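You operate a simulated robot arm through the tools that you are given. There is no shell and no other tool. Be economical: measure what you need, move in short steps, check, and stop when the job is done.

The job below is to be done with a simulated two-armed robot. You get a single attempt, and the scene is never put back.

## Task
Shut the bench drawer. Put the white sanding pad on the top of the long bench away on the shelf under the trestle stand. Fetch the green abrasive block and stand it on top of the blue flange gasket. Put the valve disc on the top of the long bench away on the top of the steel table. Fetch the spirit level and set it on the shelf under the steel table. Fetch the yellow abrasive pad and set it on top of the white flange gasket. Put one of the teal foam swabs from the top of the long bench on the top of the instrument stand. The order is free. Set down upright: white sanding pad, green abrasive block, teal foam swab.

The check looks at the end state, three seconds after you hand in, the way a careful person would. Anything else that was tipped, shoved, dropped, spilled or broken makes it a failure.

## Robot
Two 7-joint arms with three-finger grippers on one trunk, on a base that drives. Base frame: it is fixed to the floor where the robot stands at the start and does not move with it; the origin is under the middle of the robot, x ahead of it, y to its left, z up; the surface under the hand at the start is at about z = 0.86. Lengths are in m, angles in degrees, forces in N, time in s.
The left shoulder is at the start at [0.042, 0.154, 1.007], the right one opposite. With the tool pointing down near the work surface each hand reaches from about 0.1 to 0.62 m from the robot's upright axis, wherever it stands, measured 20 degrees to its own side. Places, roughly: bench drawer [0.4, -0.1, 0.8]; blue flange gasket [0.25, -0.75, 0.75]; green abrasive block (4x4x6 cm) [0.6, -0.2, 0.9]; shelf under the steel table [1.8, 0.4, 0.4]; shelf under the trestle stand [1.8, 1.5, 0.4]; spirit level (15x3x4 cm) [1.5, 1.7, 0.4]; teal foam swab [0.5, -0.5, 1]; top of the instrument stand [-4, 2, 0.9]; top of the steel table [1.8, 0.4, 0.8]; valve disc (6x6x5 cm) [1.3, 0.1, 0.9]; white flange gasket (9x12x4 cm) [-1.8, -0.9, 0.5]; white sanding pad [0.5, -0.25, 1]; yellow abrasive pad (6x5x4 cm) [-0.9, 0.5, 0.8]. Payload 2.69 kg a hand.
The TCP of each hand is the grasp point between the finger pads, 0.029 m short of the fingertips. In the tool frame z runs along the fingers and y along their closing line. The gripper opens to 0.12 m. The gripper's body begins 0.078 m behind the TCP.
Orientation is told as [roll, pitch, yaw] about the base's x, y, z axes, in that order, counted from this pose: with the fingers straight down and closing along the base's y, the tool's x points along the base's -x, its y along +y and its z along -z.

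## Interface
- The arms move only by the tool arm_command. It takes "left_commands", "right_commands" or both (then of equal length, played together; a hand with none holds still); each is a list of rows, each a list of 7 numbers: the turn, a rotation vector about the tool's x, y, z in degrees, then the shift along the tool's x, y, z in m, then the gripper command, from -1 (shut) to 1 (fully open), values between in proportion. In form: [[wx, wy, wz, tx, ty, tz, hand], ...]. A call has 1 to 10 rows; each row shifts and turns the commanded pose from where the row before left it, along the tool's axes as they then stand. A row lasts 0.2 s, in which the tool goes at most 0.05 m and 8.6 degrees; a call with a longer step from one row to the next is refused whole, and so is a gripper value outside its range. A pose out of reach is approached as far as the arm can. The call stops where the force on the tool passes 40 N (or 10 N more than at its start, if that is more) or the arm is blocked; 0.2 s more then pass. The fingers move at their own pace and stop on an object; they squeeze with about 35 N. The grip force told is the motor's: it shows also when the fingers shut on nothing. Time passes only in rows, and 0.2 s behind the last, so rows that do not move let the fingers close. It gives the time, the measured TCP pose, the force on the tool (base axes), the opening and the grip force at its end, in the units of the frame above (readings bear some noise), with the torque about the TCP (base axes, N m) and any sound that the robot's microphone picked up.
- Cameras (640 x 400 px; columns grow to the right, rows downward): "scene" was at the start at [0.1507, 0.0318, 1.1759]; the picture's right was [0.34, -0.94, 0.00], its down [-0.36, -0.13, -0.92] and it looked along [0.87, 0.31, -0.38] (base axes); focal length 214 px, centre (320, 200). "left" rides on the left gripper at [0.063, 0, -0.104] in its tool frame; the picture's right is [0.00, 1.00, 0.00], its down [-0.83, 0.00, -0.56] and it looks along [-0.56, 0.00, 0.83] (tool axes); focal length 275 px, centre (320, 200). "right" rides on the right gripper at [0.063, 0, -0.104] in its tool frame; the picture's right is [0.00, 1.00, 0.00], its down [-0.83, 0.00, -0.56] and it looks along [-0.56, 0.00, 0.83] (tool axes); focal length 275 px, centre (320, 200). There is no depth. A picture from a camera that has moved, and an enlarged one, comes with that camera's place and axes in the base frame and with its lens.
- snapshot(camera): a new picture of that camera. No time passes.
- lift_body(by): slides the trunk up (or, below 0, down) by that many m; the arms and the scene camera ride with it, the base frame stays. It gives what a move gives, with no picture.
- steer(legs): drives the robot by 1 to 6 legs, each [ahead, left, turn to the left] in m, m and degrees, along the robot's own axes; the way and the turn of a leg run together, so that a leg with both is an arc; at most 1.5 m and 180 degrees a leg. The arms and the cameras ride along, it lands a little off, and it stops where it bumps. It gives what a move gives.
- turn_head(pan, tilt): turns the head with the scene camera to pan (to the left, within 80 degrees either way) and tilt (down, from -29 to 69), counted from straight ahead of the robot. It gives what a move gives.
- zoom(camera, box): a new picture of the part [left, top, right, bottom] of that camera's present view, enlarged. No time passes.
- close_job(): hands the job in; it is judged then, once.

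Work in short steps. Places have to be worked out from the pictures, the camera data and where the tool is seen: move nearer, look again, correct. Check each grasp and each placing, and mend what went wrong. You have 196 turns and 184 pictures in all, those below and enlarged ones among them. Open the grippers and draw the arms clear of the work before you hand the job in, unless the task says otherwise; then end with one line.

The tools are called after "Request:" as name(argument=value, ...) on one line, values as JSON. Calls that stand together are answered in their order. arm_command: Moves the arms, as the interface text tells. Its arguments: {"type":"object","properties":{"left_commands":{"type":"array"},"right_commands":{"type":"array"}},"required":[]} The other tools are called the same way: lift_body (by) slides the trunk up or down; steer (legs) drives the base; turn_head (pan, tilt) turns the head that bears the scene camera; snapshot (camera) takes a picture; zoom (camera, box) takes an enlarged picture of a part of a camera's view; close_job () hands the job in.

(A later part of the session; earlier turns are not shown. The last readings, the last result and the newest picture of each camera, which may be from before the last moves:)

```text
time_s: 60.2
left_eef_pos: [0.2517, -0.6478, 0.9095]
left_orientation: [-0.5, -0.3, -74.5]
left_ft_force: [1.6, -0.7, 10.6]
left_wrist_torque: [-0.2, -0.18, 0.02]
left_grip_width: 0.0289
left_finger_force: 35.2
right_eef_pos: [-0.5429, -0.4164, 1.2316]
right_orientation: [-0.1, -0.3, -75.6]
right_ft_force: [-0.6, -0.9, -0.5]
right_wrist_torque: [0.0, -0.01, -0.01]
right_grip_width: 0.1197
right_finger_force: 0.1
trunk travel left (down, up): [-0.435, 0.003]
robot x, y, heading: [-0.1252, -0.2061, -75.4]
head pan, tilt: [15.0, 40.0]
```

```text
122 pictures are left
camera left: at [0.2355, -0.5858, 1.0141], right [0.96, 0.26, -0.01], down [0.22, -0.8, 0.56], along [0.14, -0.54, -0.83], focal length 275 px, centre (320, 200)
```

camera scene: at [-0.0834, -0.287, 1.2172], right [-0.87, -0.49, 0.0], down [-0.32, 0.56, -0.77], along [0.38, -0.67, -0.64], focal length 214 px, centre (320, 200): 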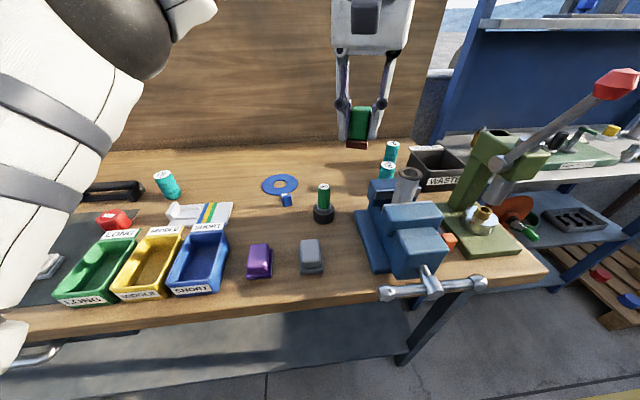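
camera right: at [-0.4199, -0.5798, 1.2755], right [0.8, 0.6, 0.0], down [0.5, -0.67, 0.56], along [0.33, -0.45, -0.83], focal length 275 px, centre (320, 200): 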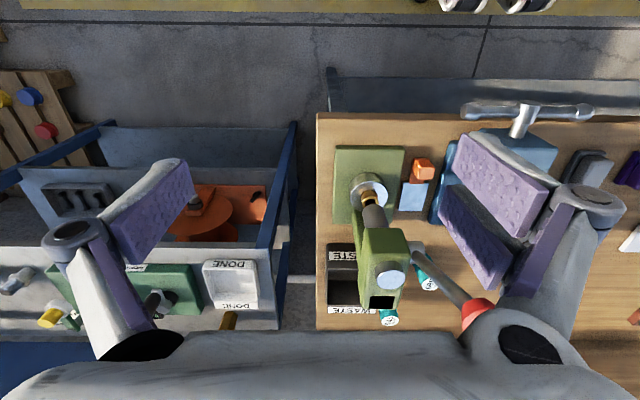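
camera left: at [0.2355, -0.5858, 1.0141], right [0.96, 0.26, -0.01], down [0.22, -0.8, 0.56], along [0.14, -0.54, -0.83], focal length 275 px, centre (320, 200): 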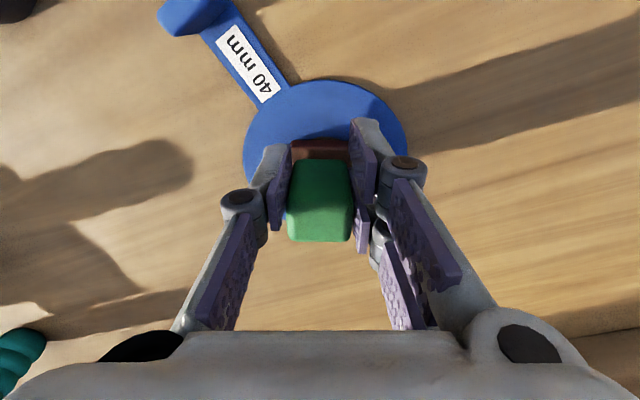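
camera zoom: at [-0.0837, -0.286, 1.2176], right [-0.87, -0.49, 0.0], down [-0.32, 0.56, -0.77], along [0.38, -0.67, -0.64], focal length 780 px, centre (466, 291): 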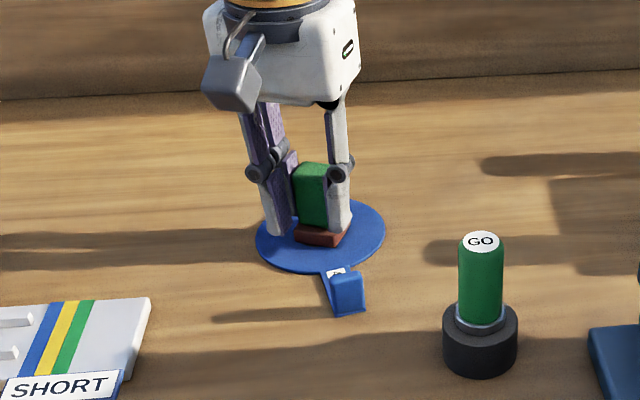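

Now the hole is covered and the base is centred. Release and lift straight up.

Request:
arm_command(left_commands=[[0, 0, 0, 0, 0, -0.001, -0.3], [0, 0, 0, 0, 0, 0, 0], [0, 0, 0, 0, 0, 0, 0.3], [0, 0, 0, 0, 0, -0.03, 0.3], [0, 0, 0, 0, 0, -0.04, 0.3], [0, 0, 0, 0, 0, -0.04, 0.3], [0, 0, 0, 0.02, 0, -0.04, 0.3]])

Request:
zoom(camera="scene", box=[210, 120, 350, 230])

Request:
snapshot(camera="left")

```text
time_s: 61.8
left_eef_pos: [0.2475, -0.6261, 1.0614]
left_orientation: [-0.4, 0.0, -74.5]
left_ft_force: [-0.9, -0.5, 0.2]
left_wrist_torque: [-0.03, -0.01, 0.04]
left_grip_width: 0.0781
left_finger_force: 0.0
right_eef_pos: [-0.5425, -0.4152, 1.2316]
right_orientation: [0.0, 0.0, -75.7]
right_ft_force: [-0.3, 0.1, -0.5]
right_wrist_torque: [-0.03, 0.01, -0.02]
right_grip_width: 0.1199
right_finger_force: 0.1
trunk travel left (down, up): [-0.435, 0.003]
robot x, y, heading: [-0.1286, -0.209, -75.4]
head pan, tilt: [15.0, 40.0]
```

```text
3.64 times, centred on (280, 175) of scene
camera zoom: at [-0.0835, -0.2857, 1.2175], right [-0.87, -0.49, 0.0], down [-0.32, 0.56, -0.77], along [0.38, -0.67, -0.64], focal length 780 px, centre (466, 291)
```

zoom: 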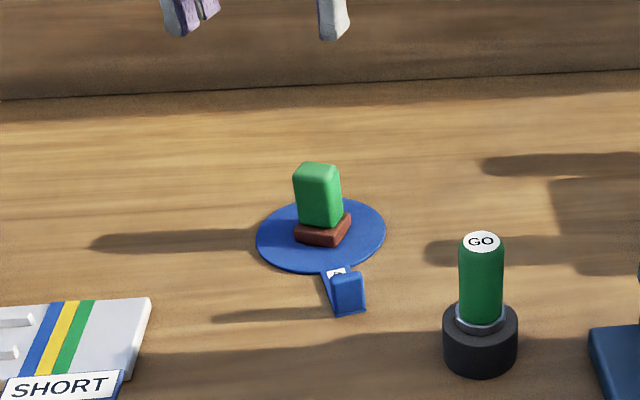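

```text
120 pictures are left
camera left: at [0.2324, -0.5641, 1.1661], right [0.96, 0.26, -0.01], down [0.22, -0.8, 0.56], along [0.14, -0.54, -0.83], focal length 275 px, centre (320, 200)
```

left: 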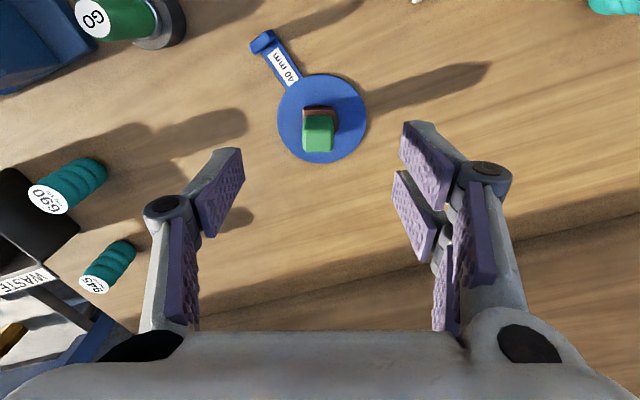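

Green block stands upright on the gasket. Next the white pad: raise the left hand a bit, turn back and drive left along the bench.

Request:
arm_command(left_commands=[[0, 0, 0, 0.03, 0, -0.02, 0.3], [0, 0, 0, 0.03, 0, -0.02, 0.3], [0, 0, 0, 0.03, 0, -0.02, 0.3]])

Request:
steer(legs=[[0, 0, 22], [-0.035, 0.35, 0]])

Request:
turn_head(pan=5, tilt=45)

Request:
snapshot(camera="scene")

Request:
snapshot(camera="left")

```text
time_s: 62.6
left_eef_pos: [0.2238, -0.5408, 1.1201]
left_orientation: [-0.4, 0.0, -74.5]
left_ft_force: [0.1, -0.2, -0.1]
left_wrist_torque: [0.0, 0.02, 0.0]
left_grip_width: 0.0779
left_finger_force: 0.1
right_eef_pos: [-0.5425, -0.4164, 1.2318]
right_orientation: [0.0, -0.2, -75.6]
right_ft_force: [-0.2, 0.3, -0.3]
right_wrist_torque: [-0.02, 0.02, 0.0]
right_grip_width: 0.1202
right_finger_force: 0.1
trunk travel left (down, up): [-0.435, 0.003]
robot x, y, heading: [-0.1247, -0.2087, -75.7]
head pan, tilt: [15.0, 40.0]
```

```text
time_s: 67.0
left_eef_pos: [0.5793, -0.1529, 1.118]
left_orientation: [-0.4, 0.0, -52.4]
left_ft_force: [-0.5, 0.2, 0.6]
left_wrist_torque: [-0.02, 0.01, -0.01]
left_grip_width: 0.0783
left_finger_force: 0.2
right_eef_pos: [-0.1784, -0.3265, 1.2306]
right_orientation: [-0.2, 0.0, -53.4]
right_ft_force: [0.3, 0.1, 1.0]
right_wrist_torque: [0.0, 0.06, 0.0]
right_grip_width: 0.1201
right_finger_force: 0.1
trunk travel left (down, up): [-0.435, 0.003]
robot x, y, heading: [0.1281, 0.0267, -53.5]
head pan, tilt: [15.0, 40.0]
```

```text
time_s: 67.7
left_eef_pos: [0.5793, -0.1533, 1.1188]
left_orientation: [-0.4, 0.0, -52.4]
left_ft_force: [-0.9, -0.3, 0.2]
left_wrist_torque: [0.0, -0.04, 0.0]
left_grip_width: 0.0779
left_finger_force: 0.1
right_eef_pos: [-0.1778, -0.3249, 1.2314]
right_orientation: [-0.1, -0.1, -53.4]
right_ft_force: [1.0, 0.8, -0.8]
right_wrist_torque: [0.05, -0.05, 0.02]
right_grip_width: 0.1201
right_finger_force: 0.0
trunk travel left (down, up): [-0.435, 0.003]
robot x, y, heading: [0.126, 0.0262, -53.4]
head pan, tilt: [5.0, 45.0]
```

```text
119 pictures are left
camera scene: at [0.1855, -0.0399, 1.21], right [-0.75, -0.66, 0.0], down [-0.47, 0.53, -0.71], along [0.47, -0.53, -0.71], focal length 214 px, centre (320, 200)
```

scene: 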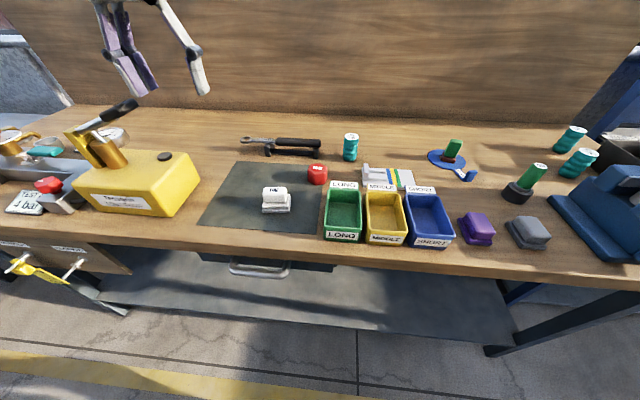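

```text
118 pictures are left
camera left: at [0.5415, -0.1015, 1.2235], right [0.79, 0.61, -0.01], down [0.51, -0.66, 0.56], along [0.33, -0.44, -0.83], focal length 275 px, centre (320, 200)
```

left: 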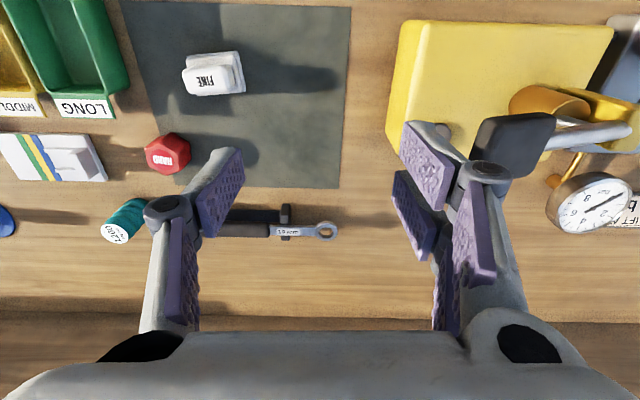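

Pad ≈(0.477,-0.222), long side along the bench. I move above it.

Request:
arm_command(left_commands=[[0, 0, 0, 0.002, -0.03, 0.02, 0.6], [0, 0, 0, 0.002, -0.031, 0.02, 0.6], [0, 0, 0, 0.002, -0.031, 0.03, 0.6], [0, 0, 0, 0.001, -0.031, 0.03, 0.6]])

Request:
snapshot(camera="left")

Request:
zoom(camera="scene", box=[200, 110, 360, 250])

```text
time_s: 68.7
left_eef_pos: [0.4768, -0.2247, 1.0202]
left_orientation: [-0.3, 0.1, -52.2]
left_ft_force: [0.5, -0.9, 0.5]
left_wrist_torque: [-0.01, 0.0, 0.0]
left_grip_width: 0.0959
left_finger_force: 0.1
right_eef_pos: [-0.1777, -0.3262, 1.2316]
right_orientation: [-0.1, 0.0, -53.5]
right_ft_force: [0.0, 0.0, 0.5]
right_wrist_torque: [0.04, 0.01, -0.01]
right_grip_width: 0.12
right_finger_force: 0.1
trunk travel left (down, up): [-0.435, 0.003]
robot x, y, heading: [0.1286, 0.0267, -53.6]
head pan, tilt: [5.0, 45.0]
```

```text
117 pictures are left
camera left: at [0.4389, -0.1735, 1.1264], right [0.79, 0.61, -0.01], down [0.51, -0.66, 0.56], along [0.33, -0.44, -0.83], focal length 275 px, centre (320, 200)
```

left: 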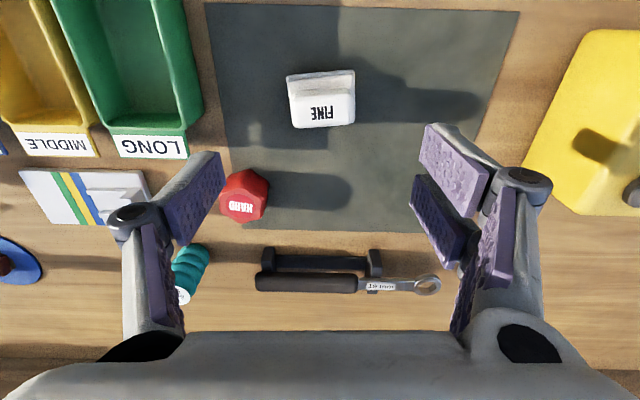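

```text
2.86 times, centred on (280, 180) of scene
camera zoom: at [0.1854, -0.0405, 1.2099], right [-0.75, -0.66, 0.0], down [-0.47, 0.53, -0.71], along [0.47, -0.53, -0.71], focal length 613 px, centre (434, 257)
```

zoom: 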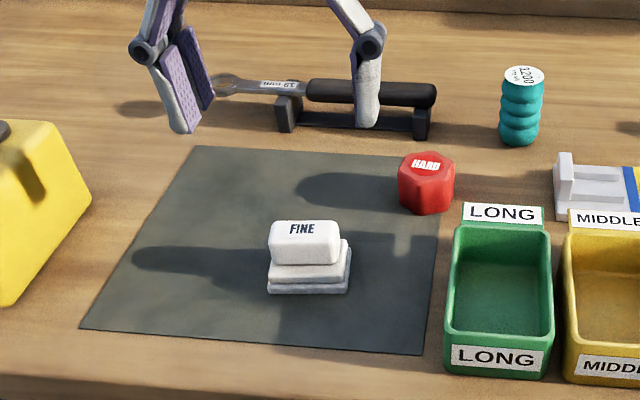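

Centred. Descend so that fingertips clear the base layers (TCP≈0.916) and grip the white top.

Request:
arm_command(left_commands=[[0, 0, 0, 0.003, 0, 0.04, 0.6], [0, 0, 0, 0, 0, 0.035, 0.6], [0, 0, 0, 0, 0, 0.029, 0.6]])

Request:
snapshot(camera="left")

Request:
zoom(camera="scene", box=[220, 140, 340, 240])

```text
time_s: 69.5
left_eef_pos: [0.4735, -0.222, 0.9145]
left_orientation: [-0.3, 0.0, -52.5]
left_ft_force: [-0.7, -0.4, -0.1]
left_wrist_torque: [-0.02, 0.02, 0.0]
left_grip_width: 0.0958
left_finger_force: 0.0
right_eef_pos: [-0.1795, -0.3267, 1.2309]
right_orientation: [-0.1, 0.1, -53.5]
right_ft_force: [0.4, 0.0, -0.1]
right_wrist_torque: [0.02, 0.0, 0.0]
right_grip_width: 0.12
right_finger_force: 0.0
trunk travel left (down, up): [-0.435, 0.003]
robot x, y, heading: [0.1273, 0.0258, -53.4]
head pan, tilt: [5.0, 45.0]
```

```text
115 pictures are left
camera left: at [0.4366, -0.1704, 1.0198], right [0.79, 0.61, -0.01], down [0.51, -0.66, 0.56], along [0.33, -0.44, -0.83], focal length 275 px, centre (320, 200)
```

left: 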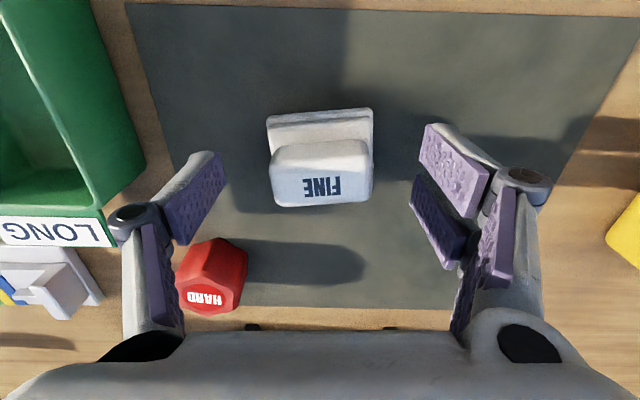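

```text
4.00 times, centred on (280, 190) of scene
camera zoom: at [0.1857, -0.0401, 1.2099], right [-0.75, -0.66, 0.0], down [-0.47, 0.53, -0.71], along [0.47, -0.53, -0.71], focal length 858 px, centre (480, 240)
```

zoom: 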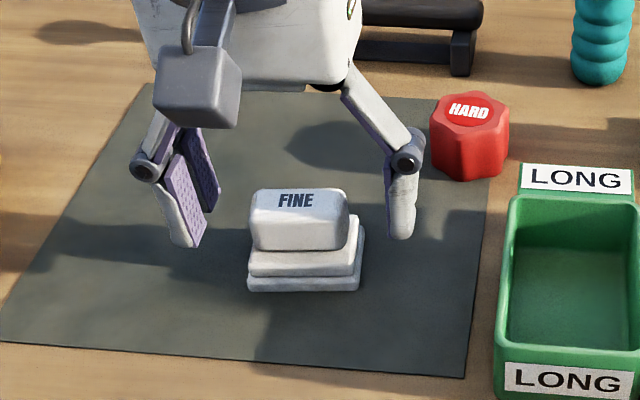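

Aligned on the white top. Close and lift.

Request:
arm_command(left_commands=[[0, 0, 0, 0, 0, 0.004, -1], [0, 0, 0, 0, 0, 0, -1], [0, 0, 0, 0, 0, 0, -1], [0, 0, 0, 0, 0, -0.02, -1], [0, 0, 0, 0, 0, -0.04, -1], [0, 0, 0, 0, 0, -0.04, -1]])

Request:
snapshot(camera="left")

Request:
zoom(camera="scene", box=[200, 100, 360, 240])

```text
time_s: 70.9
left_eef_pos: [0.4746, -0.2198, 1.0129]
left_orientation: [-0.3, -0.1, -52.4]
left_ft_force: [0.8, -0.5, -0.5]
left_wrist_torque: [0.01, 0.01, 0.01]
left_grip_width: 0.0493
left_finger_force: 35.0
right_eef_pos: [-0.1804, -0.3256, 1.2306]
right_orientation: [-0.1, -0.1, -53.5]
right_ft_force: [0.4, 0.1, -0.5]
right_wrist_torque: [-0.03, 0.02, -0.04]
right_grip_width: 0.1201
right_finger_force: 0.1
trunk travel left (down, up): [-0.435, 0.003]
robot x, y, heading: [0.1301, 0.0242, -53.3]
head pan, tilt: [5.0, 45.0]
```

```text
113 pictures are left
camera left: at [0.4369, -0.168, 1.1176], right [0.8, 0.61, -0.01], down [0.51, -0.66, 0.56], along [0.33, -0.44, -0.83], focal length 275 px, centre (320, 200)
```

left: 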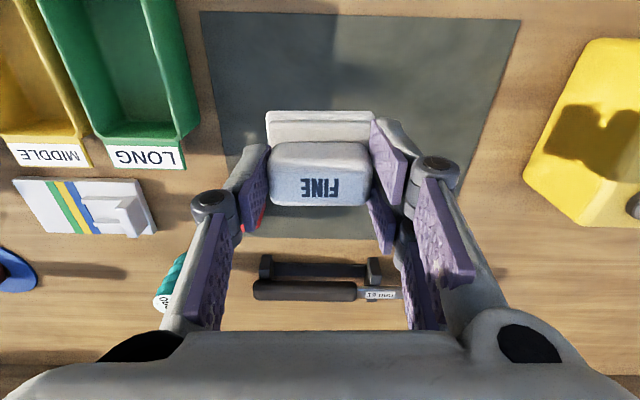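

```text
2.86 times, centred on (280, 170) of scene
camera zoom: at [0.1852, -0.0397, 1.21], right [-0.75, -0.66, 0.0], down [-0.47, 0.53, -0.71], along [0.47, -0.53, -0.71], focal length 613 px, centre (434, 286)
```

zoom: 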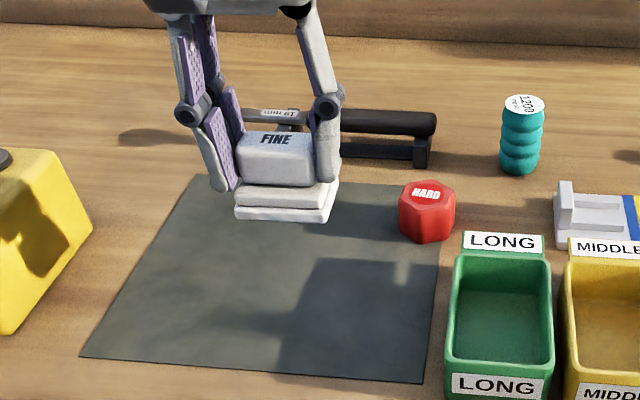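

Pad held with its base. I pull the hand in, back off the bench and turn toward the left-hand area to survey.

Request:
arm_command(left_commands=[[0, 0, 0, 0.04, 0, -0.03, -1], [0, 0, 0, 0.04, 0, -0.03, -1], [0, 0, 0, 0.04, 0, 0, -1], [0, 0, 0, 0.03, 0, 0, -1]])

Request:
steer(legs=[[-0.3, 0.15, 0], [0, 0, 70]])

Request:
turn_head(pan=0, tilt=25)

Request:
snapshot(camera="scene")

```text
time_s: 71.9
left_eef_pos: [0.3822, -0.1004, 1.072]
left_orientation: [-0.4, 0.0, -52.3]
left_ft_force: [-0.1, 1.1, -1.2]
left_wrist_torque: [-0.02, 0.0, 0.0]
left_grip_width: 0.049
left_finger_force: 34.6
right_eef_pos: [-0.1788, -0.3259, 1.2318]
right_orientation: [-0.1, -0.1, -53.5]
right_ft_force: [0.3, 0.6, 0.4]
right_wrist_torque: [0.0, -0.02, 0.02]
right_grip_width: 0.1201
right_finger_force: 0.1
trunk travel left (down, up): [-0.435, 0.003]
robot x, y, heading: [0.1301, 0.0245, -53.5]
head pan, tilt: [5.0, 45.0]
```

```text
time_s: 77.2
left_eef_pos: [0.2793, 0.5469, 1.0731]
left_orientation: [-0.4, -0.1, 17.5]
left_ft_force: [-0.6, -0.8, -0.7]
left_wrist_torque: [0.0, -0.02, 0.03]
left_grip_width: 0.049
left_finger_force: 35.0
right_eef_pos: [0.2994, -0.0564, 1.2303]
right_orientation: [-0.1, 0.0, 16.5]
right_ft_force: [0.6, -0.1, -0.9]
right_wrist_torque: [-0.02, 0.05, 0.03]
right_grip_width: 0.1197
right_finger_force: 0.0
trunk travel left (down, up): [-0.435, 0.003]
robot x, y, heading: [0.0693, 0.3495, 16.5]
head pan, tilt: [5.0, 45.0]
```

```text
time_s: 78.0
left_eef_pos: [0.2788, 0.549, 1.0721]
left_orientation: [-0.4, 0.0, 17.6]
left_ft_force: [-0.8, 0.2, -0.7]
left_wrist_torque: [-0.01, -0.03, 0.02]
left_grip_width: 0.0489
left_finger_force: 35.0
right_eef_pos: [0.2988, -0.0577, 1.2314]
right_orientation: [-0.1, 0.0, 16.6]
right_ft_force: [-0.7, 0.0, -0.3]
right_wrist_torque: [-0.02, 0.0, 0.02]
right_grip_width: 0.1199
right_finger_force: 0.1
trunk travel left (down, up): [-0.435, 0.003]
robot x, y, heading: [0.0716, 0.3525, 16.4]
head pan, tilt: [0.0, 25.0]
```

```text
111 pictures are left
camera scene: at [0.1672, 0.3804, 1.2405], right [0.28, -0.96, 0.0], down [-0.41, -0.12, -0.91], along [0.87, 0.26, -0.42], focal length 214 px, centre (320, 200)
```

scene: 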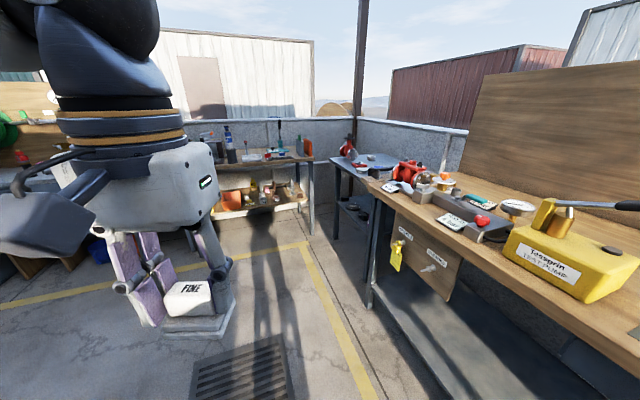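

The blue-grey table at the bench's far end is the steel table; the middle one is the trestle stand. Zoom in.

Request:
zoom(camera="scene", box=[180, 100, 340, 225])

Request:
zoom(camera="scene", box=[320, 130, 500, 245])

```text
3.20 times, centred on (260, 162) of scene
camera zoom: at [0.1672, 0.3804, 1.2405], right [0.28, -0.96, 0.0], down [-0.41, -0.12, -0.91], along [0.87, 0.26, -0.42], focal length 686 px, centre (512, 320)
```

zoom: 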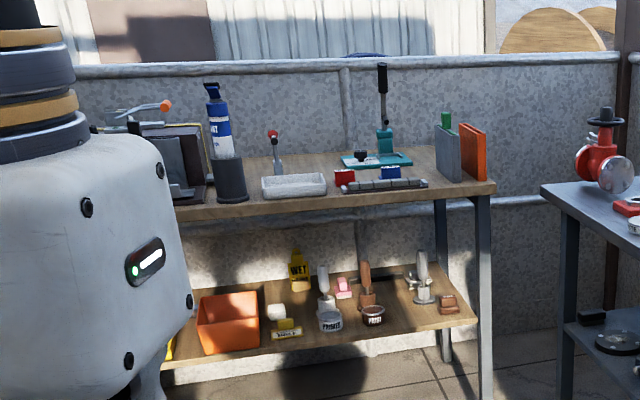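

```text
3.48 times, centred on (410, 188) of scene
camera zoom: at [0.1672, 0.3804, 1.2405], right [0.28, -0.96, 0.0], down [-0.41, -0.12, -0.91], along [0.87, 0.26, -0.42], focal length 746 px, centre (7, 244)
```

zoom: 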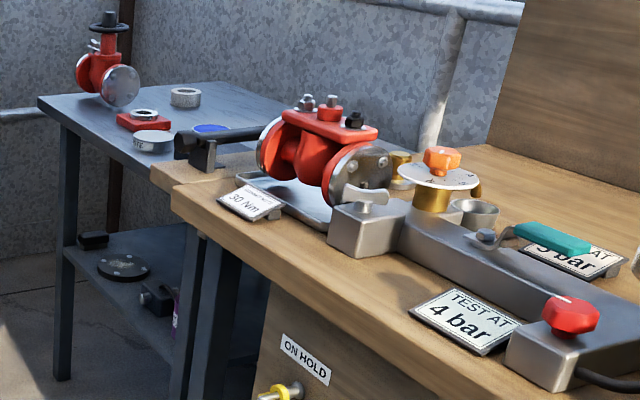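

To place the pad upright on a shelf under a table top, the hand must come in slanted, so I need a slanted grip. I go back to the mat, set the pad down and regrip it at 45°.

Request:
steer(legs=[[0, 0, -70], [0.2, -0.15, 0]])

Request:
turn_head(pan=5, tilt=45)

Request:
snapshot(camera="scene")

```text
time_s: 82.9
left_eef_pos: [0.3229, -0.0259, 1.0717]
left_orientation: [-0.4, 0.0, -52.8]
left_ft_force: [-0.1, 0.6, -0.6]
left_wrist_torque: [0.01, 0.0, -0.02]
left_grip_width: 0.0491
left_finger_force: 35.2
right_eef_pos: [-0.241, -0.246, 1.2305]
right_orientation: [-0.1, 0.0, -53.9]
right_ft_force: [-0.1, -0.1, -0.6]
right_wrist_torque: [0.02, 0.04, -0.02]
right_grip_width: 0.12
right_finger_force: 0.0
trunk travel left (down, up): [-0.435, 0.003]
robot x, y, heading: [0.0718, 0.1003, -54.1]
head pan, tilt: [0.0, 25.0]
```

```text
time_s: 83.7
left_eef_pos: [0.3218, -0.0252, 1.0719]
left_orientation: [-0.4, 0.1, -52.8]
left_ft_force: [0.2, 0.2, -0.4]
left_wrist_torque: [-0.03, -0.02, 0.02]
left_grip_width: 0.049
left_finger_force: 35.1
right_eef_pos: [-0.2413, -0.2462, 1.2312]
right_orientation: [-0.2, 0.1, -53.8]
right_ft_force: [0.6, 0.2, -0.5]
right_wrist_torque: [-0.02, -0.01, 0.04]
right_grip_width: 0.1199
right_finger_force: 0.0
trunk travel left (down, up): [-0.435, 0.003]
robot x, y, heading: [0.0718, 0.102, -54.1]
head pan, tilt: [5.0, 45.0]
```

```text
108 pictures are left
camera scene: at [0.1256, 0.0367, 1.21], right [-0.75, -0.66, 0.0], down [-0.46, 0.53, -0.71], along [0.46, -0.53, -0.71], focal length 214 px, centre (320, 200)
```

scene: 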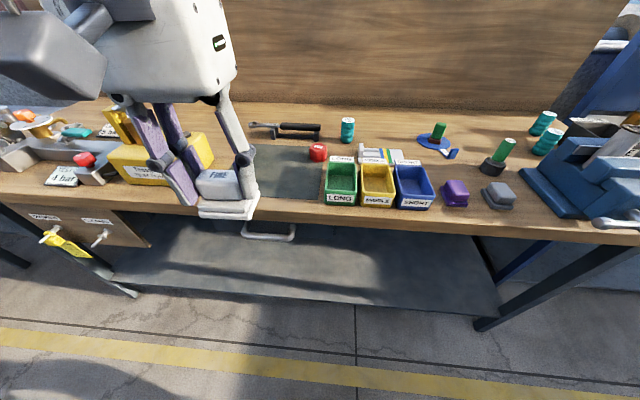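

Move forward over the mat and lower the pad back onto it.

Request:
arm_command(left_commands=[[0, 0, 0, -0.038, 0.0015, 0, -1], [0, 0, 0, -0.038, 0.0015, 0, -1], [0, 0, 0, -0.038, 0.0015, 0.01, -1], [0, 0, 0, -0.038, 0.0015, 0.02, -1], [0, 0, 0, -0.038, 0.0015, 0.03, -1], [0, 0, 0, -0.035, 0.0015, 0.03, -1], [0, 0, 0, 0, 0, 0.03, -1], [0, 0, 0, 0, 0, 0.028, -1]])

Request:
arm_command(left_commands=[[0, 0, 0, 0, 0, 0.005, -1], [0, 0, 0, 0, 0, 0.004, -1], [0, 0, 0, 0, 0, 0.002, -1], [0, 0, 0, 0, 0, 0.002, -1]])

```text
time_s: 85.5
left_eef_pos: [0.4668, -0.203, 0.9218]
left_orientation: [-0.4, 0.0, -52.9]
left_ft_force: [0.2, -0.4, -0.5]
left_wrist_torque: [0.0, -0.02, 0.01]
left_grip_width: 0.0495
left_finger_force: 35.0
right_eef_pos: [-0.2397, -0.2469, 1.2313]
right_orientation: [-0.1, -0.1, -53.9]
right_ft_force: [0.3, 0.8, 0.0]
right_wrist_torque: [-0.02, 0.01, 0.01]
right_grip_width: 0.12
right_finger_force: 0.0
trunk travel left (down, up): [-0.435, 0.003]
robot x, y, heading: [0.0696, 0.1014, -53.8]
head pan, tilt: [5.0, 45.0]
```

```text
time_s: 86.5
left_eef_pos: [0.4646, -0.2015, 0.9127]
left_orientation: [-0.3, -0.2, -52.8]
left_ft_force: [3.3, -0.1, 10.7]
left_wrist_torque: [0.17, -0.28, -0.03]
left_grip_width: 0.0493
left_finger_force: 34.9
right_eef_pos: [-0.2412, -0.2444, 1.2321]
right_orientation: [0.0, -0.2, -53.9]
right_ft_force: [0.7, -0.2, 0.0]
right_wrist_torque: [-0.01, 0.0, -0.01]
right_grip_width: 0.1201
right_finger_force: 0.0
trunk travel left (down, up): [-0.435, 0.003]
robot x, y, heading: [0.0657, 0.1005, -54.1]
head pan, tilt: [5.0, 45.0]
```

Pad rests on the mat. Release, lift and tilt the hand 45°.

Request:
arm_command(left_commands=[[0, 0, 0, 0, 0, 0, 0], [0, 0, 0, 0, 0, 0, 0.5], [0, 0, 0, 0, 0, -0.04, 0.5], [0, 0, 0, 0, 0, -0.04, 0.5], [0, -7.5, 0, 0, 0, 0, 0.5], [0, -7.5, 0, 0, 0, 0, 0.5], [0, -7.5, 0, 0, 0, 0, 0.5], [0, -7.5, 0, 0, 0, 0, 0.5], [0, -7.5, 0, 0, 0, 0, 0.5], [0, -7.5, 0, 0, 0, 0, 0.5]])

Request:
snapshot(camera="scene")

Request:
snapshot(camera="left")

```text
time_s: 88.7
left_eef_pos: [0.4654, -0.2002, 0.9904]
left_orientation: [-0.7, -45.0, -52.4]
left_ft_force: [0.1, 0.3, 0.1]
left_wrist_torque: [0.0, 0.0, 0.03]
left_grip_width: 0.0899
left_finger_force: 0.0
right_eef_pos: [-0.2407, -0.2454, 1.2315]
right_orientation: [-0.2, 0.0, -53.9]
right_ft_force: [0.2, -0.5, -0.6]
right_wrist_torque: [0.01, 0.02, 0.03]
right_grip_width: 0.12
right_finger_force: 0.1
trunk travel left (down, up): [-0.435, 0.003]
robot x, y, heading: [0.065, 0.0989, -53.9]
head pan, tilt: [5.0, 45.0]
```

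```text
107 pictures are left
camera scene: at [0.1255, 0.0368, 1.21], right [-0.75, -0.66, 0.0], down [-0.46, 0.53, -0.71], along [0.46, -0.53, -0.71], focal length 214 px, centre (320, 200)
```

scene: 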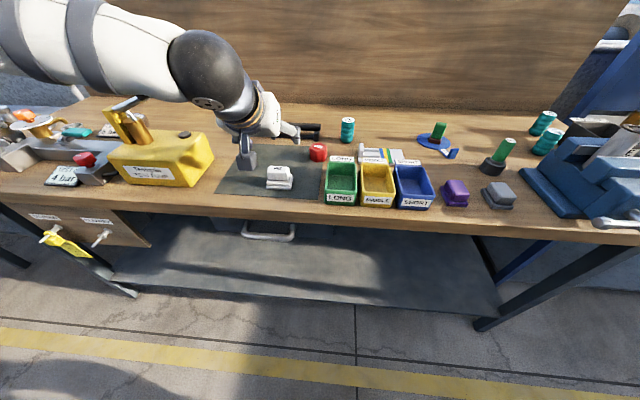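

```text
106 pictures are left
camera left: at [0.3949, -0.1044, 1.0206], right [0.8, 0.6, 0.0], down [0.12, -0.15, 0.98], along [0.59, -0.79, -0.19], focal length 275 px, centre (320, 200)
```

left: 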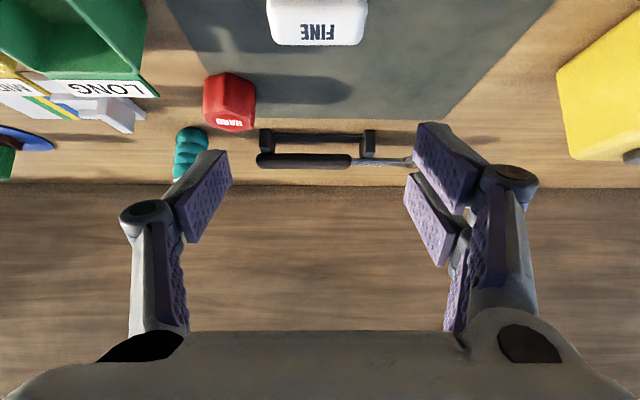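

Tilt achieved and the pad is centred. Lower onto it along the slant.

Request:
arm_command(left_commands=[[0, 0, 0, 0.0208, 0, 0.0155, 0.5], [0, 0, 0, 0.0208, 0, 0.0155, 0.5], [0, 0, 0, 0.0208, 0, 0.0155, 0.5]])

Request:
snapshot(camera="left")

Request:
zoom(camera="scene", box=[200, 110, 340, 220])

```text
time_s: 89.5
left_eef_pos: [0.4592, -0.1941, 0.9121]
left_orientation: [-0.6, -45.0, -52.4]
left_ft_force: [0.5, -0.4, -0.3]
left_wrist_torque: [-0.01, 0.0, 0.01]
left_grip_width: 0.09
left_finger_force: 0.1
right_eef_pos: [-0.24, -0.2463, 1.2306]
right_orientation: [-0.1, 0.0, -53.9]
right_ft_force: [0.6, -0.3, 0.1]
right_wrist_torque: [-0.01, 0.01, 0.0]
right_grip_width: 0.1197
right_finger_force: 0.1
trunk travel left (down, up): [-0.435, 0.003]
robot x, y, heading: [0.0715, 0.1002, -54.2]
head pan, tilt: [5.0, 45.0]
```

```text
105 pictures are left
camera left: at [0.388, -0.0977, 0.9433], right [0.8, 0.6, 0.0], down [0.12, -0.15, 0.98], along [0.59, -0.78, -0.2], focal length 275 px, centre (320, 200)
```

left: 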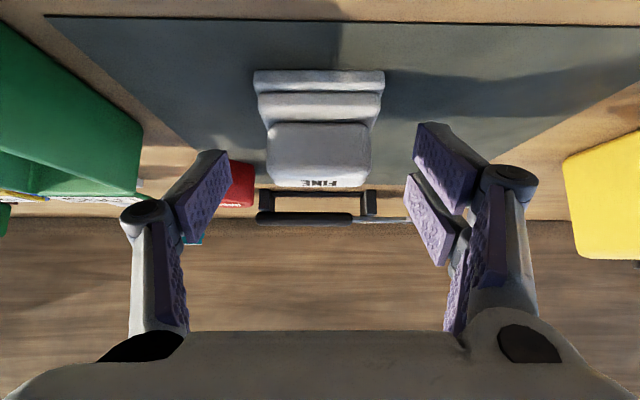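

```text
3.64 times, centred on (270, 165) of scene
camera zoom: at [0.1256, 0.0364, 1.2099], right [-0.75, -0.66, 0.0], down [-0.46, 0.53, -0.71], along [0.46, -0.53, -0.71], focal length 780 px, centre (502, 327)
```

zoom: 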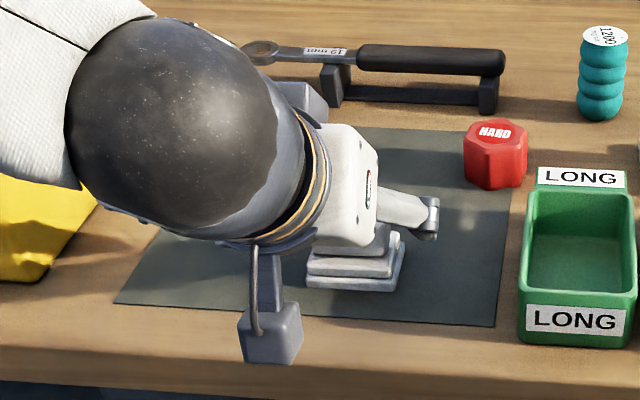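

Fingers straddle the white top; go 6 mm deeper, close and lift.

Request:
arm_command(left_commands=[[0, 0, 0, 0, 0, 0.006, 0.5], [0, 0, 0, 0, 0, 0, -1], [0, 0, 0, 0, 0, 0, -1], [0, 0, 0, 0, 0, 0, -1], [0, 0, 0, -0.02, 0, -0.02, -1], [0, 0, 0, -0.025, 0, -0.025, -1]])

Request:
snapshot(camera="left")

Request:
zoom(camera="scene", box=[200, 90, 340, 200])

```text
time_s: 90.9
left_eef_pos: [0.461, -0.1948, 0.9753]
left_orientation: [-0.5, -45.0, -52.4]
left_ft_force: [-0.4, 0.3, -0.6]
left_wrist_torque: [0.04, 0.01, -0.01]
left_grip_width: 0.0523
left_finger_force: 34.7
right_eef_pos: [-0.242, -0.2467, 1.2322]
right_orientation: [-0.1, 0.0, -53.9]
right_ft_force: [0.6, 0.6, 0.3]
right_wrist_torque: [0.02, 0.0, 0.02]
right_grip_width: 0.1203
right_finger_force: 0.1
trunk travel left (down, up): [-0.435, 0.003]
robot x, y, heading: [0.0676, 0.1011, -53.9]
head pan, tilt: [5.0, 45.0]
```

```text
103 pictures are left
camera left: at [0.3903, -0.099, 1.0046], right [0.8, 0.6, 0.0], down [0.12, -0.15, 0.98], along [0.59, -0.78, -0.19], focal length 275 px, centre (320, 200)
```

left: 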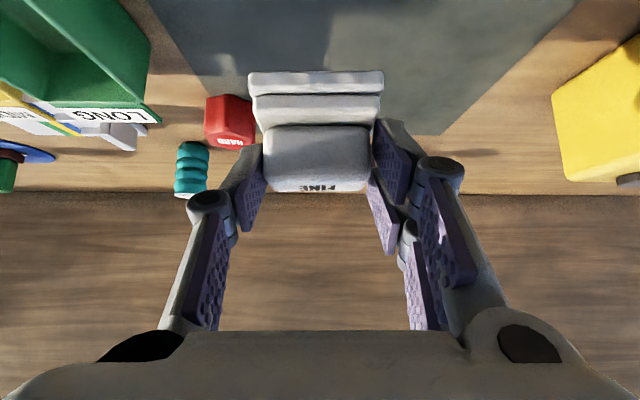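

```text
3.64 times, centred on (270, 145) of scene
camera zoom: at [0.1252, 0.037, 1.2101], right [-0.75, -0.66, 0.0], down [-0.46, 0.53, -0.71], along [0.46, -0.53, -0.71], focal length 780 px, centre (502, 400)
```

zoom: 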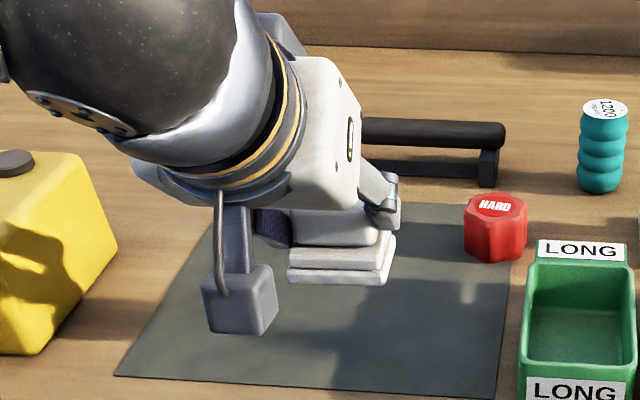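

Pad held level at a slant. Raise a bit, back off, turn to the trestle and drive toward it.

Request:
arm_command(left_commands=[[0, 0, 0, -0.02, 0, -0.03, -1], [0, 0, 0, -0.02, 0, -0.03, -1]])

Request:
steer(legs=[[-0.35, 0, 0], [0, 0, 90], [0.9, -0.26, 0]])

Request:
turn_head(pan=-5, tilt=30)

Request:
snapshot(camera="scene")

```text
time_s: 91.5
left_eef_pos: [0.4516, -0.1828, 1.043]
left_orientation: [-0.5, -45.0, -52.5]
left_ft_force: [0.1, 1.1, -0.4]
left_wrist_torque: [0.0, 0.0, 0.0]
left_grip_width: 0.0521
left_finger_force: 35.0
right_eef_pos: [-0.2411, -0.2454, 1.2315]
right_orientation: [0.0, -0.1, -54.0]
right_ft_force: [-0.6, 0.5, 0.7]
right_wrist_torque: [0.02, 0.01, 0.02]
right_grip_width: 0.12
right_finger_force: 0.0
trunk travel left (down, up): [-0.435, 0.003]
robot x, y, heading: [0.0691, 0.1018, -54.0]
head pan, tilt: [5.0, 45.0]
```

```text
time_s: 102.1
left_eef_pos: [1.0269, 1.0934, 1.0424]
left_orientation: [-0.6, -45.1, 37.5]
left_ft_force: [0.6, 0.2, -0.6]
left_wrist_torque: [0.01, 0.03, -0.02]
left_grip_width: 0.0514
left_finger_force: 35.4
right_eef_pos: [1.0904, 0.4002, 1.2311]
right_orientation: [0.0, -0.1, 36.0]
right_ft_force: [0.2, 0.9, -0.1]
right_wrist_torque: [-0.01, 0.02, 0.0]
right_grip_width: 0.1199
right_finger_force: 0.1
trunk travel left (down, up): [-0.435, 0.003]
robot x, y, heading: [0.7409, 0.7095, 36.3]
head pan, tilt: [5.0, 45.0]
```

```text
time_s: 102.9
left_eef_pos: [1.026, 1.0925, 1.0424]
left_orientation: [-0.4, -45.0, 37.5]
left_ft_force: [0.3, -0.7, -0.2]
left_wrist_torque: [0.02, 0.0, -0.01]
left_grip_width: 0.0512
left_finger_force: 35.1
right_eef_pos: [1.0907, 0.3996, 1.2311]
right_orientation: [-0.1, -0.1, 35.9]
right_ft_force: [0.4, 0.6, 0.7]
right_wrist_torque: [-0.01, -0.02, 0.01]
right_grip_width: 0.1202
right_finger_force: 0.0
trunk travel left (down, up): [-0.435, 0.003]
robot x, y, heading: [0.7436, 0.7098, 36.1]
head pan, tilt: [-5.0, 30.0]
```

```text
101 pictures are left
camera scene: at [0.8236, 0.7611, 1.2325], right [0.52, -0.86, 0.0], down [-0.43, -0.26, -0.87], along [0.74, 0.45, -0.5], focal length 214 px, centre (320, 200)
```

scene: 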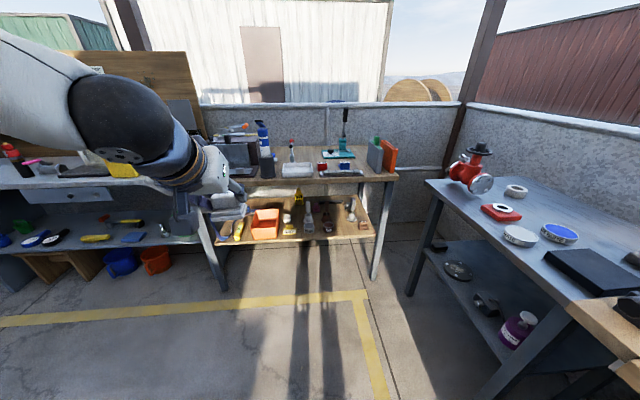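

Good view. Zoom on the trestle shelf and on the steel table.

Request:
zoom(camera="scene", box=[200, 140, 400, 265])

Request:
zoom(camera="scene", box=[400, 140, 640, 400])

```text
3.20 times, centred on (300, 202) of scene
camera zoom: at [0.8236, 0.7611, 1.2325], right [0.52, -0.86, 0.0], down [-0.43, -0.26, -0.87], along [0.74, 0.45, -0.5], focal length 686 px, centre (384, 192)
```

zoom: 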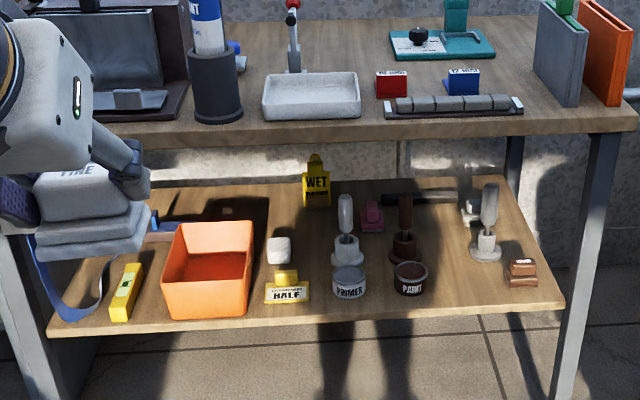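

```text
1.54 times, centred on (520, 270) of scene
camera zoom: at [0.8236, 0.7611, 1.2325], right [0.52, -0.86, 0.0], down [-0.43, -0.26, -0.87], along [0.74, 0.45, -0.5], focal length 330 px, centre (12, 92)
```

zoom: 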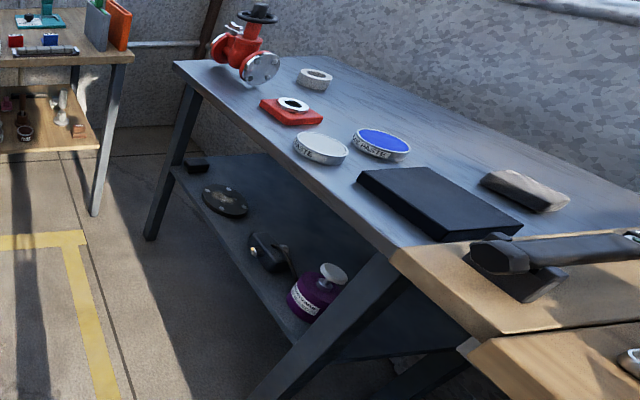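

The yellow spirit level is at the trestle shelf's left front; a free spot for the pad is right of the PAINT tin, near (1.80,1.18), shelf z≈0.41. I tuck the right hand in front of the body (so that lowering the trunk doesn't hit the steel table) and drive closer.

Request:
arm_command(right_commands=[[0, 0, 0, -0.02, 0.03, 0, -1], [0, 0, 0, -0.02, 0.03, 0, -1], [0, 0, 0, -0.02, 0.03, 0, -1], [0, 0, 0, -0.02, 0.03, 0, -1], [0, 0, 0, -0.02, 0.03, 0, -1], [0, 0, 0, -0.02, 0.03, 0, -1], [0, 0, 0, -0.02, 0.03, 0, -1], [0, 0, 0, -0.02, 0.03, 0, -1], [0, 0, 0, -0.01, 0.03, 0, -1], [0, 0, 0, -0.01, 0.02, 0, -1]])

Request:
steer(legs=[[0.38, -0.18, 0]])

Request:
snapshot(camera="scene")

```text
time_s: 105.1
left_eef_pos: [1.0266, 1.0937, 1.0426]
left_orientation: [-0.5, -44.9, 37.6]
left_ft_force: [0.0, -0.2, -0.7]
left_wrist_torque: [0.02, 0.01, 0.0]
left_grip_width: 0.0514
left_finger_force: 34.6
right_eef_pos: [1.1375, 0.6792, 1.2446]
right_orientation: [0.6, 0.0, 35.8]
right_ft_force: [-0.2, 0.2, -0.7]
right_wrist_torque: [-0.05, 0.01, 0.03]
right_grip_width: 0.0002
right_finger_force: 28.7
right hand out of reach, approached as far as the arm can: row 4, 5, 6, 7, 8, 9, 10
trunk travel left (down, up): [-0.435, 0.003]
robot x, y, heading: [0.7404, 0.706, 36.0]
head pan, tilt: [-5.0, 30.0]
```

```text
time_s: 107.7
left_eef_pos: [1.4356, 1.1769, 1.0427]
left_orientation: [-0.5, -45.1, 37.9]
left_ft_force: [0.3, 0.5, -1.3]
left_wrist_torque: [0.0, 0.01, -0.02]
left_grip_width: 0.0514
left_finger_force: 34.7
right_eef_pos: [1.549, 0.7634, 1.2444]
right_orientation: [0.1, 0.0, 36.2]
right_ft_force: [-0.4, 0.4, 0.1]
right_wrist_torque: [0.0, 0.02, 0.0]
right_grip_width: 0.0
right_finger_force: 28.1
trunk travel left (down, up): [-0.435, 0.003]
robot x, y, heading: [1.1563, 0.7921, 36.4]
head pan, tilt: [-5.0, 30.0]
```

```text
98 pictures are left
camera scene: at [1.2267, 0.8554, 1.2338], right [0.65, -0.76, 0.0], down [-0.37, -0.32, -0.87], along [0.66, 0.57, -0.49], focal length 214 px, centre (320, 200)
```

scene: 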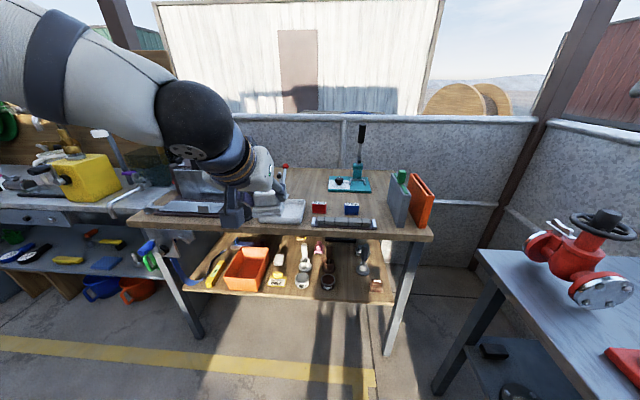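

The right hand is still close to the steel table's edge; bring it lower and further inward first.

Request:
arm_command(right_commands=[[0, 0, 0, 0, 0.01, 0.03, -1], [0, 0, 0, 0, 0.015, 0.03, -1], [0, 0, 0, 0, 0.015, 0.03, -1], [0, 0, 0, 0, 0.015, 0.03, -1], [0, 0, 0, 0, 0.015, 0.03, -1], [0, 0, 0, 0.005, 0.02, 0.02, -1], [0, 0, 0, 0.005, 0.02, 0.02, -1], [0, 0, 0, 0.005, 0.02, 0.01, -1], [0, 0, 0, 0, 0.02, 0, -1]])

Request:
lift_body(by=-0.2)

Request:
snapshot(camera="scene")

```text
time_s: 109.7
left_eef_pos: [1.4357, 1.1773, 1.0422]
left_orientation: [-0.7, -44.8, 37.9]
left_ft_force: [0.1, 0.6, -0.3]
left_wrist_torque: [-0.04, 0.0, 0.02]
left_grip_width: 0.0512
left_finger_force: 34.6
right_eef_pos: [1.548, 0.897, 1.0589]
right_orientation: [1.3, 0.7, 35.9]
right_ft_force: [0.4, 0.4, 0.2]
right_wrist_torque: [-0.01, -0.01, -0.01]
right_grip_width: 0.0
right_finger_force: 29.0
right hand out of reach, approached as far as the arm can: row 1, 2, 3, 4, 5, 6, 7, 8, 9
trunk travel left (down, up): [-0.435, 0.003]
robot x, y, heading: [1.154, 0.7946, 36.1]
head pan, tilt: [-5.0, 30.0]
```

```text
time_s: 111.9
left_eef_pos: [1.4348, 1.1766, 0.8423]
left_orientation: [-0.5, -44.9, 37.9]
left_ft_force: [0.1, 0.0, -0.8]
left_wrist_torque: [-0.02, 0.0, 0.03]
left_grip_width: 0.0513
left_finger_force: 35.0
right_eef_pos: [1.5628, 0.9113, 0.6872]
right_orientation: [0.2, 26.9, 36.3]
right_ft_force: [-0.2, 0.1, 0.7]
right_wrist_torque: [0.03, 0.0, 0.03]
right_grip_width: 0.0
right_finger_force: 28.0
trunk travel left (down, up): [-0.235, 0.203]
robot x, y, heading: [1.1512, 0.7932, 36.3]
head pan, tilt: [-5.0, 30.0]
```

```text
97 pictures are left
camera scene: at [1.3176, 0.9048, 1.0163], right [0.52, -0.85, 0.0], down [-0.43, -0.26, -0.87], along [0.74, 0.45, -0.5], focal length 214 px, centre (320, 200)
```

scene: 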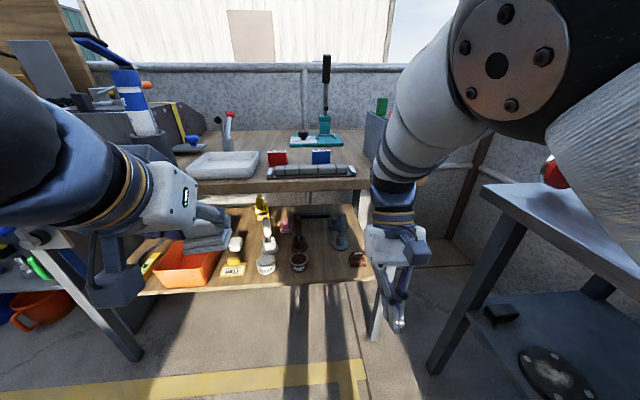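

Lowering shifted the right hand (now tilted) but it is clear. I pull it back toward the body and lower the trunk the rest of the way.

Request:
arm_command(right_commands=[[0, 0, 0, 0.03, 0, 0.015, -1], [0, 0, 0, 0.03, 0, 0.015, -1], [0, 0, 0, 0.03, 0, 0.0, -1], [0, 0, 0, 0.02, 0, 0.0, -1]])

Request:
lift_body(by=-0.2)

Request:
snapshot(camera="scene")

```text
time_s: 112.9
left_eef_pos: [1.4362, 1.1766, 0.8425]
left_orientation: [-0.6, -45.0, 37.9]
left_ft_force: [0.3, 0.2, -1.7]
left_wrist_torque: [0.01, 0.02, 0.03]
left_grip_width: 0.0513
left_finger_force: 35.0
right_eef_pos: [1.5414, 0.8745, 0.6461]
right_orientation: [0.2, 27.0, 36.2]
right_ft_force: [0.3, 0.2, 0.7]
right_wrist_torque: [-0.02, 0.0, 0.03]
right_grip_width: 0.0
right_finger_force: 28.3
right hand out of reach, approached as far as the arm can: row 1, 2, 3, 4
trunk travel left (down, up): [-0.235, 0.203]
robot x, y, heading: [1.1498, 0.795, 36.3]
head pan, tilt: [-5.0, 30.0]
```

```text
time_s: 115.0
left_eef_pos: [1.4359, 1.1768, 0.6427]
left_orientation: [-0.4, -44.9, 37.9]
left_ft_force: [0.0, -0.4, -0.4]
left_wrist_torque: [-0.02, 0.05, -0.01]
left_grip_width: 0.0511
left_finger_force: 35.1
right_eef_pos: [1.543, 0.8759, 0.38]
right_orientation: [0.2, 39.2, 36.2]
right_ft_force: [0.2, -0.2, 0.6]
right_wrist_torque: [-0.01, -0.01, 0.0]
right_grip_width: 0.0001
right_finger_force: 28.1
trunk travel left (down, up): [-0.035, 0.403]
robot x, y, heading: [1.1523, 0.7933, 36.2]
head pan, tilt: [-5.0, 30.0]
```

```text
96 pictures are left
camera scene: at [1.3734, 0.9459, 0.7967], right [0.52, -0.85, 0.0], down [-0.43, -0.26, -0.87], along [0.74, 0.45, -0.5], focal length 214 px, centre (320, 200)
```

scene: 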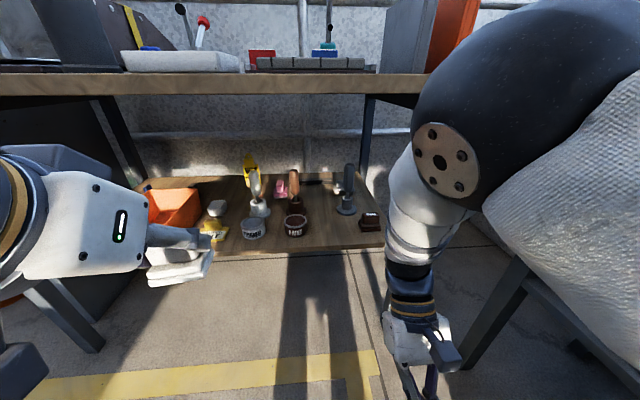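

Trunk is low. I lower the left hand to TCP≈0.50 and shift it right, still in front of the table.

Request:
arm_command(left_commands=[[0, 0, 0, 0.02, -0.026, 0.02, -1], [0, 0, 0, 0.02, -0.026, 0.02, -1], [0, 0, 0, 0.02, -0.026, 0.02, -1], [0, 0, 0, 0.02, -0.026, 0.02, -1], [0, 0, 0, 0.02, -0.026, 0.02, -1]])

Request:
snapshot(camera="scene")

Request:
snapshot(camera="left")

```text
time_s: 116.2
left_eef_pos: [1.5132, 1.0732, 0.5018]
left_orientation: [-0.6, -45.0, 38.0]
left_ft_force: [0.5, -0.5, -1.0]
left_wrist_torque: [-0.02, -0.04, 0.02]
left_grip_width: 0.0512
left_finger_force: 35.0
right_eef_pos: [1.5425, 0.8773, 0.3795]
right_orientation: [0.2, 39.2, 36.2]
right_ft_force: [0.2, -0.6, 0.2]
right_wrist_torque: [0.02, 0.0, 0.0]
right_grip_width: 0.0002
right_finger_force: 28.1
trunk travel left (down, up): [-0.035, 0.403]
robot x, y, heading: [1.1583, 0.7917, 36.7]
head pan, tilt: [-5.0, 30.0]
```

```text
95 pictures are left
camera scene: at [1.3734, 0.9461, 0.7967], right [0.52, -0.85, 0.0], down [-0.43, -0.26, -0.87], along [0.74, 0.45, -0.5], focal length 214 px, centre (320, 200)
```

scene: 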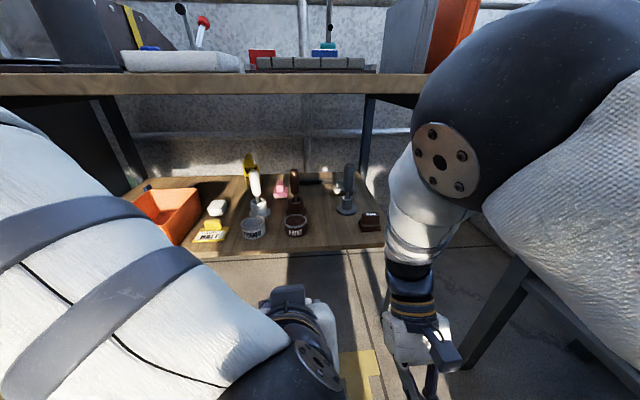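

```text
94 pictures are left
camera left: at [1.4204, 1.0025, 0.5327], right [-0.61, 0.79, 0.0], down [0.15, 0.12, 0.98], along [0.78, 0.59, -0.2], focal length 275 px, centre (320, 200)
```

left: 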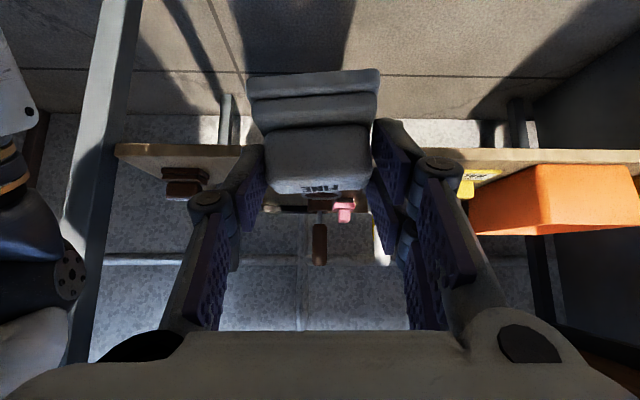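

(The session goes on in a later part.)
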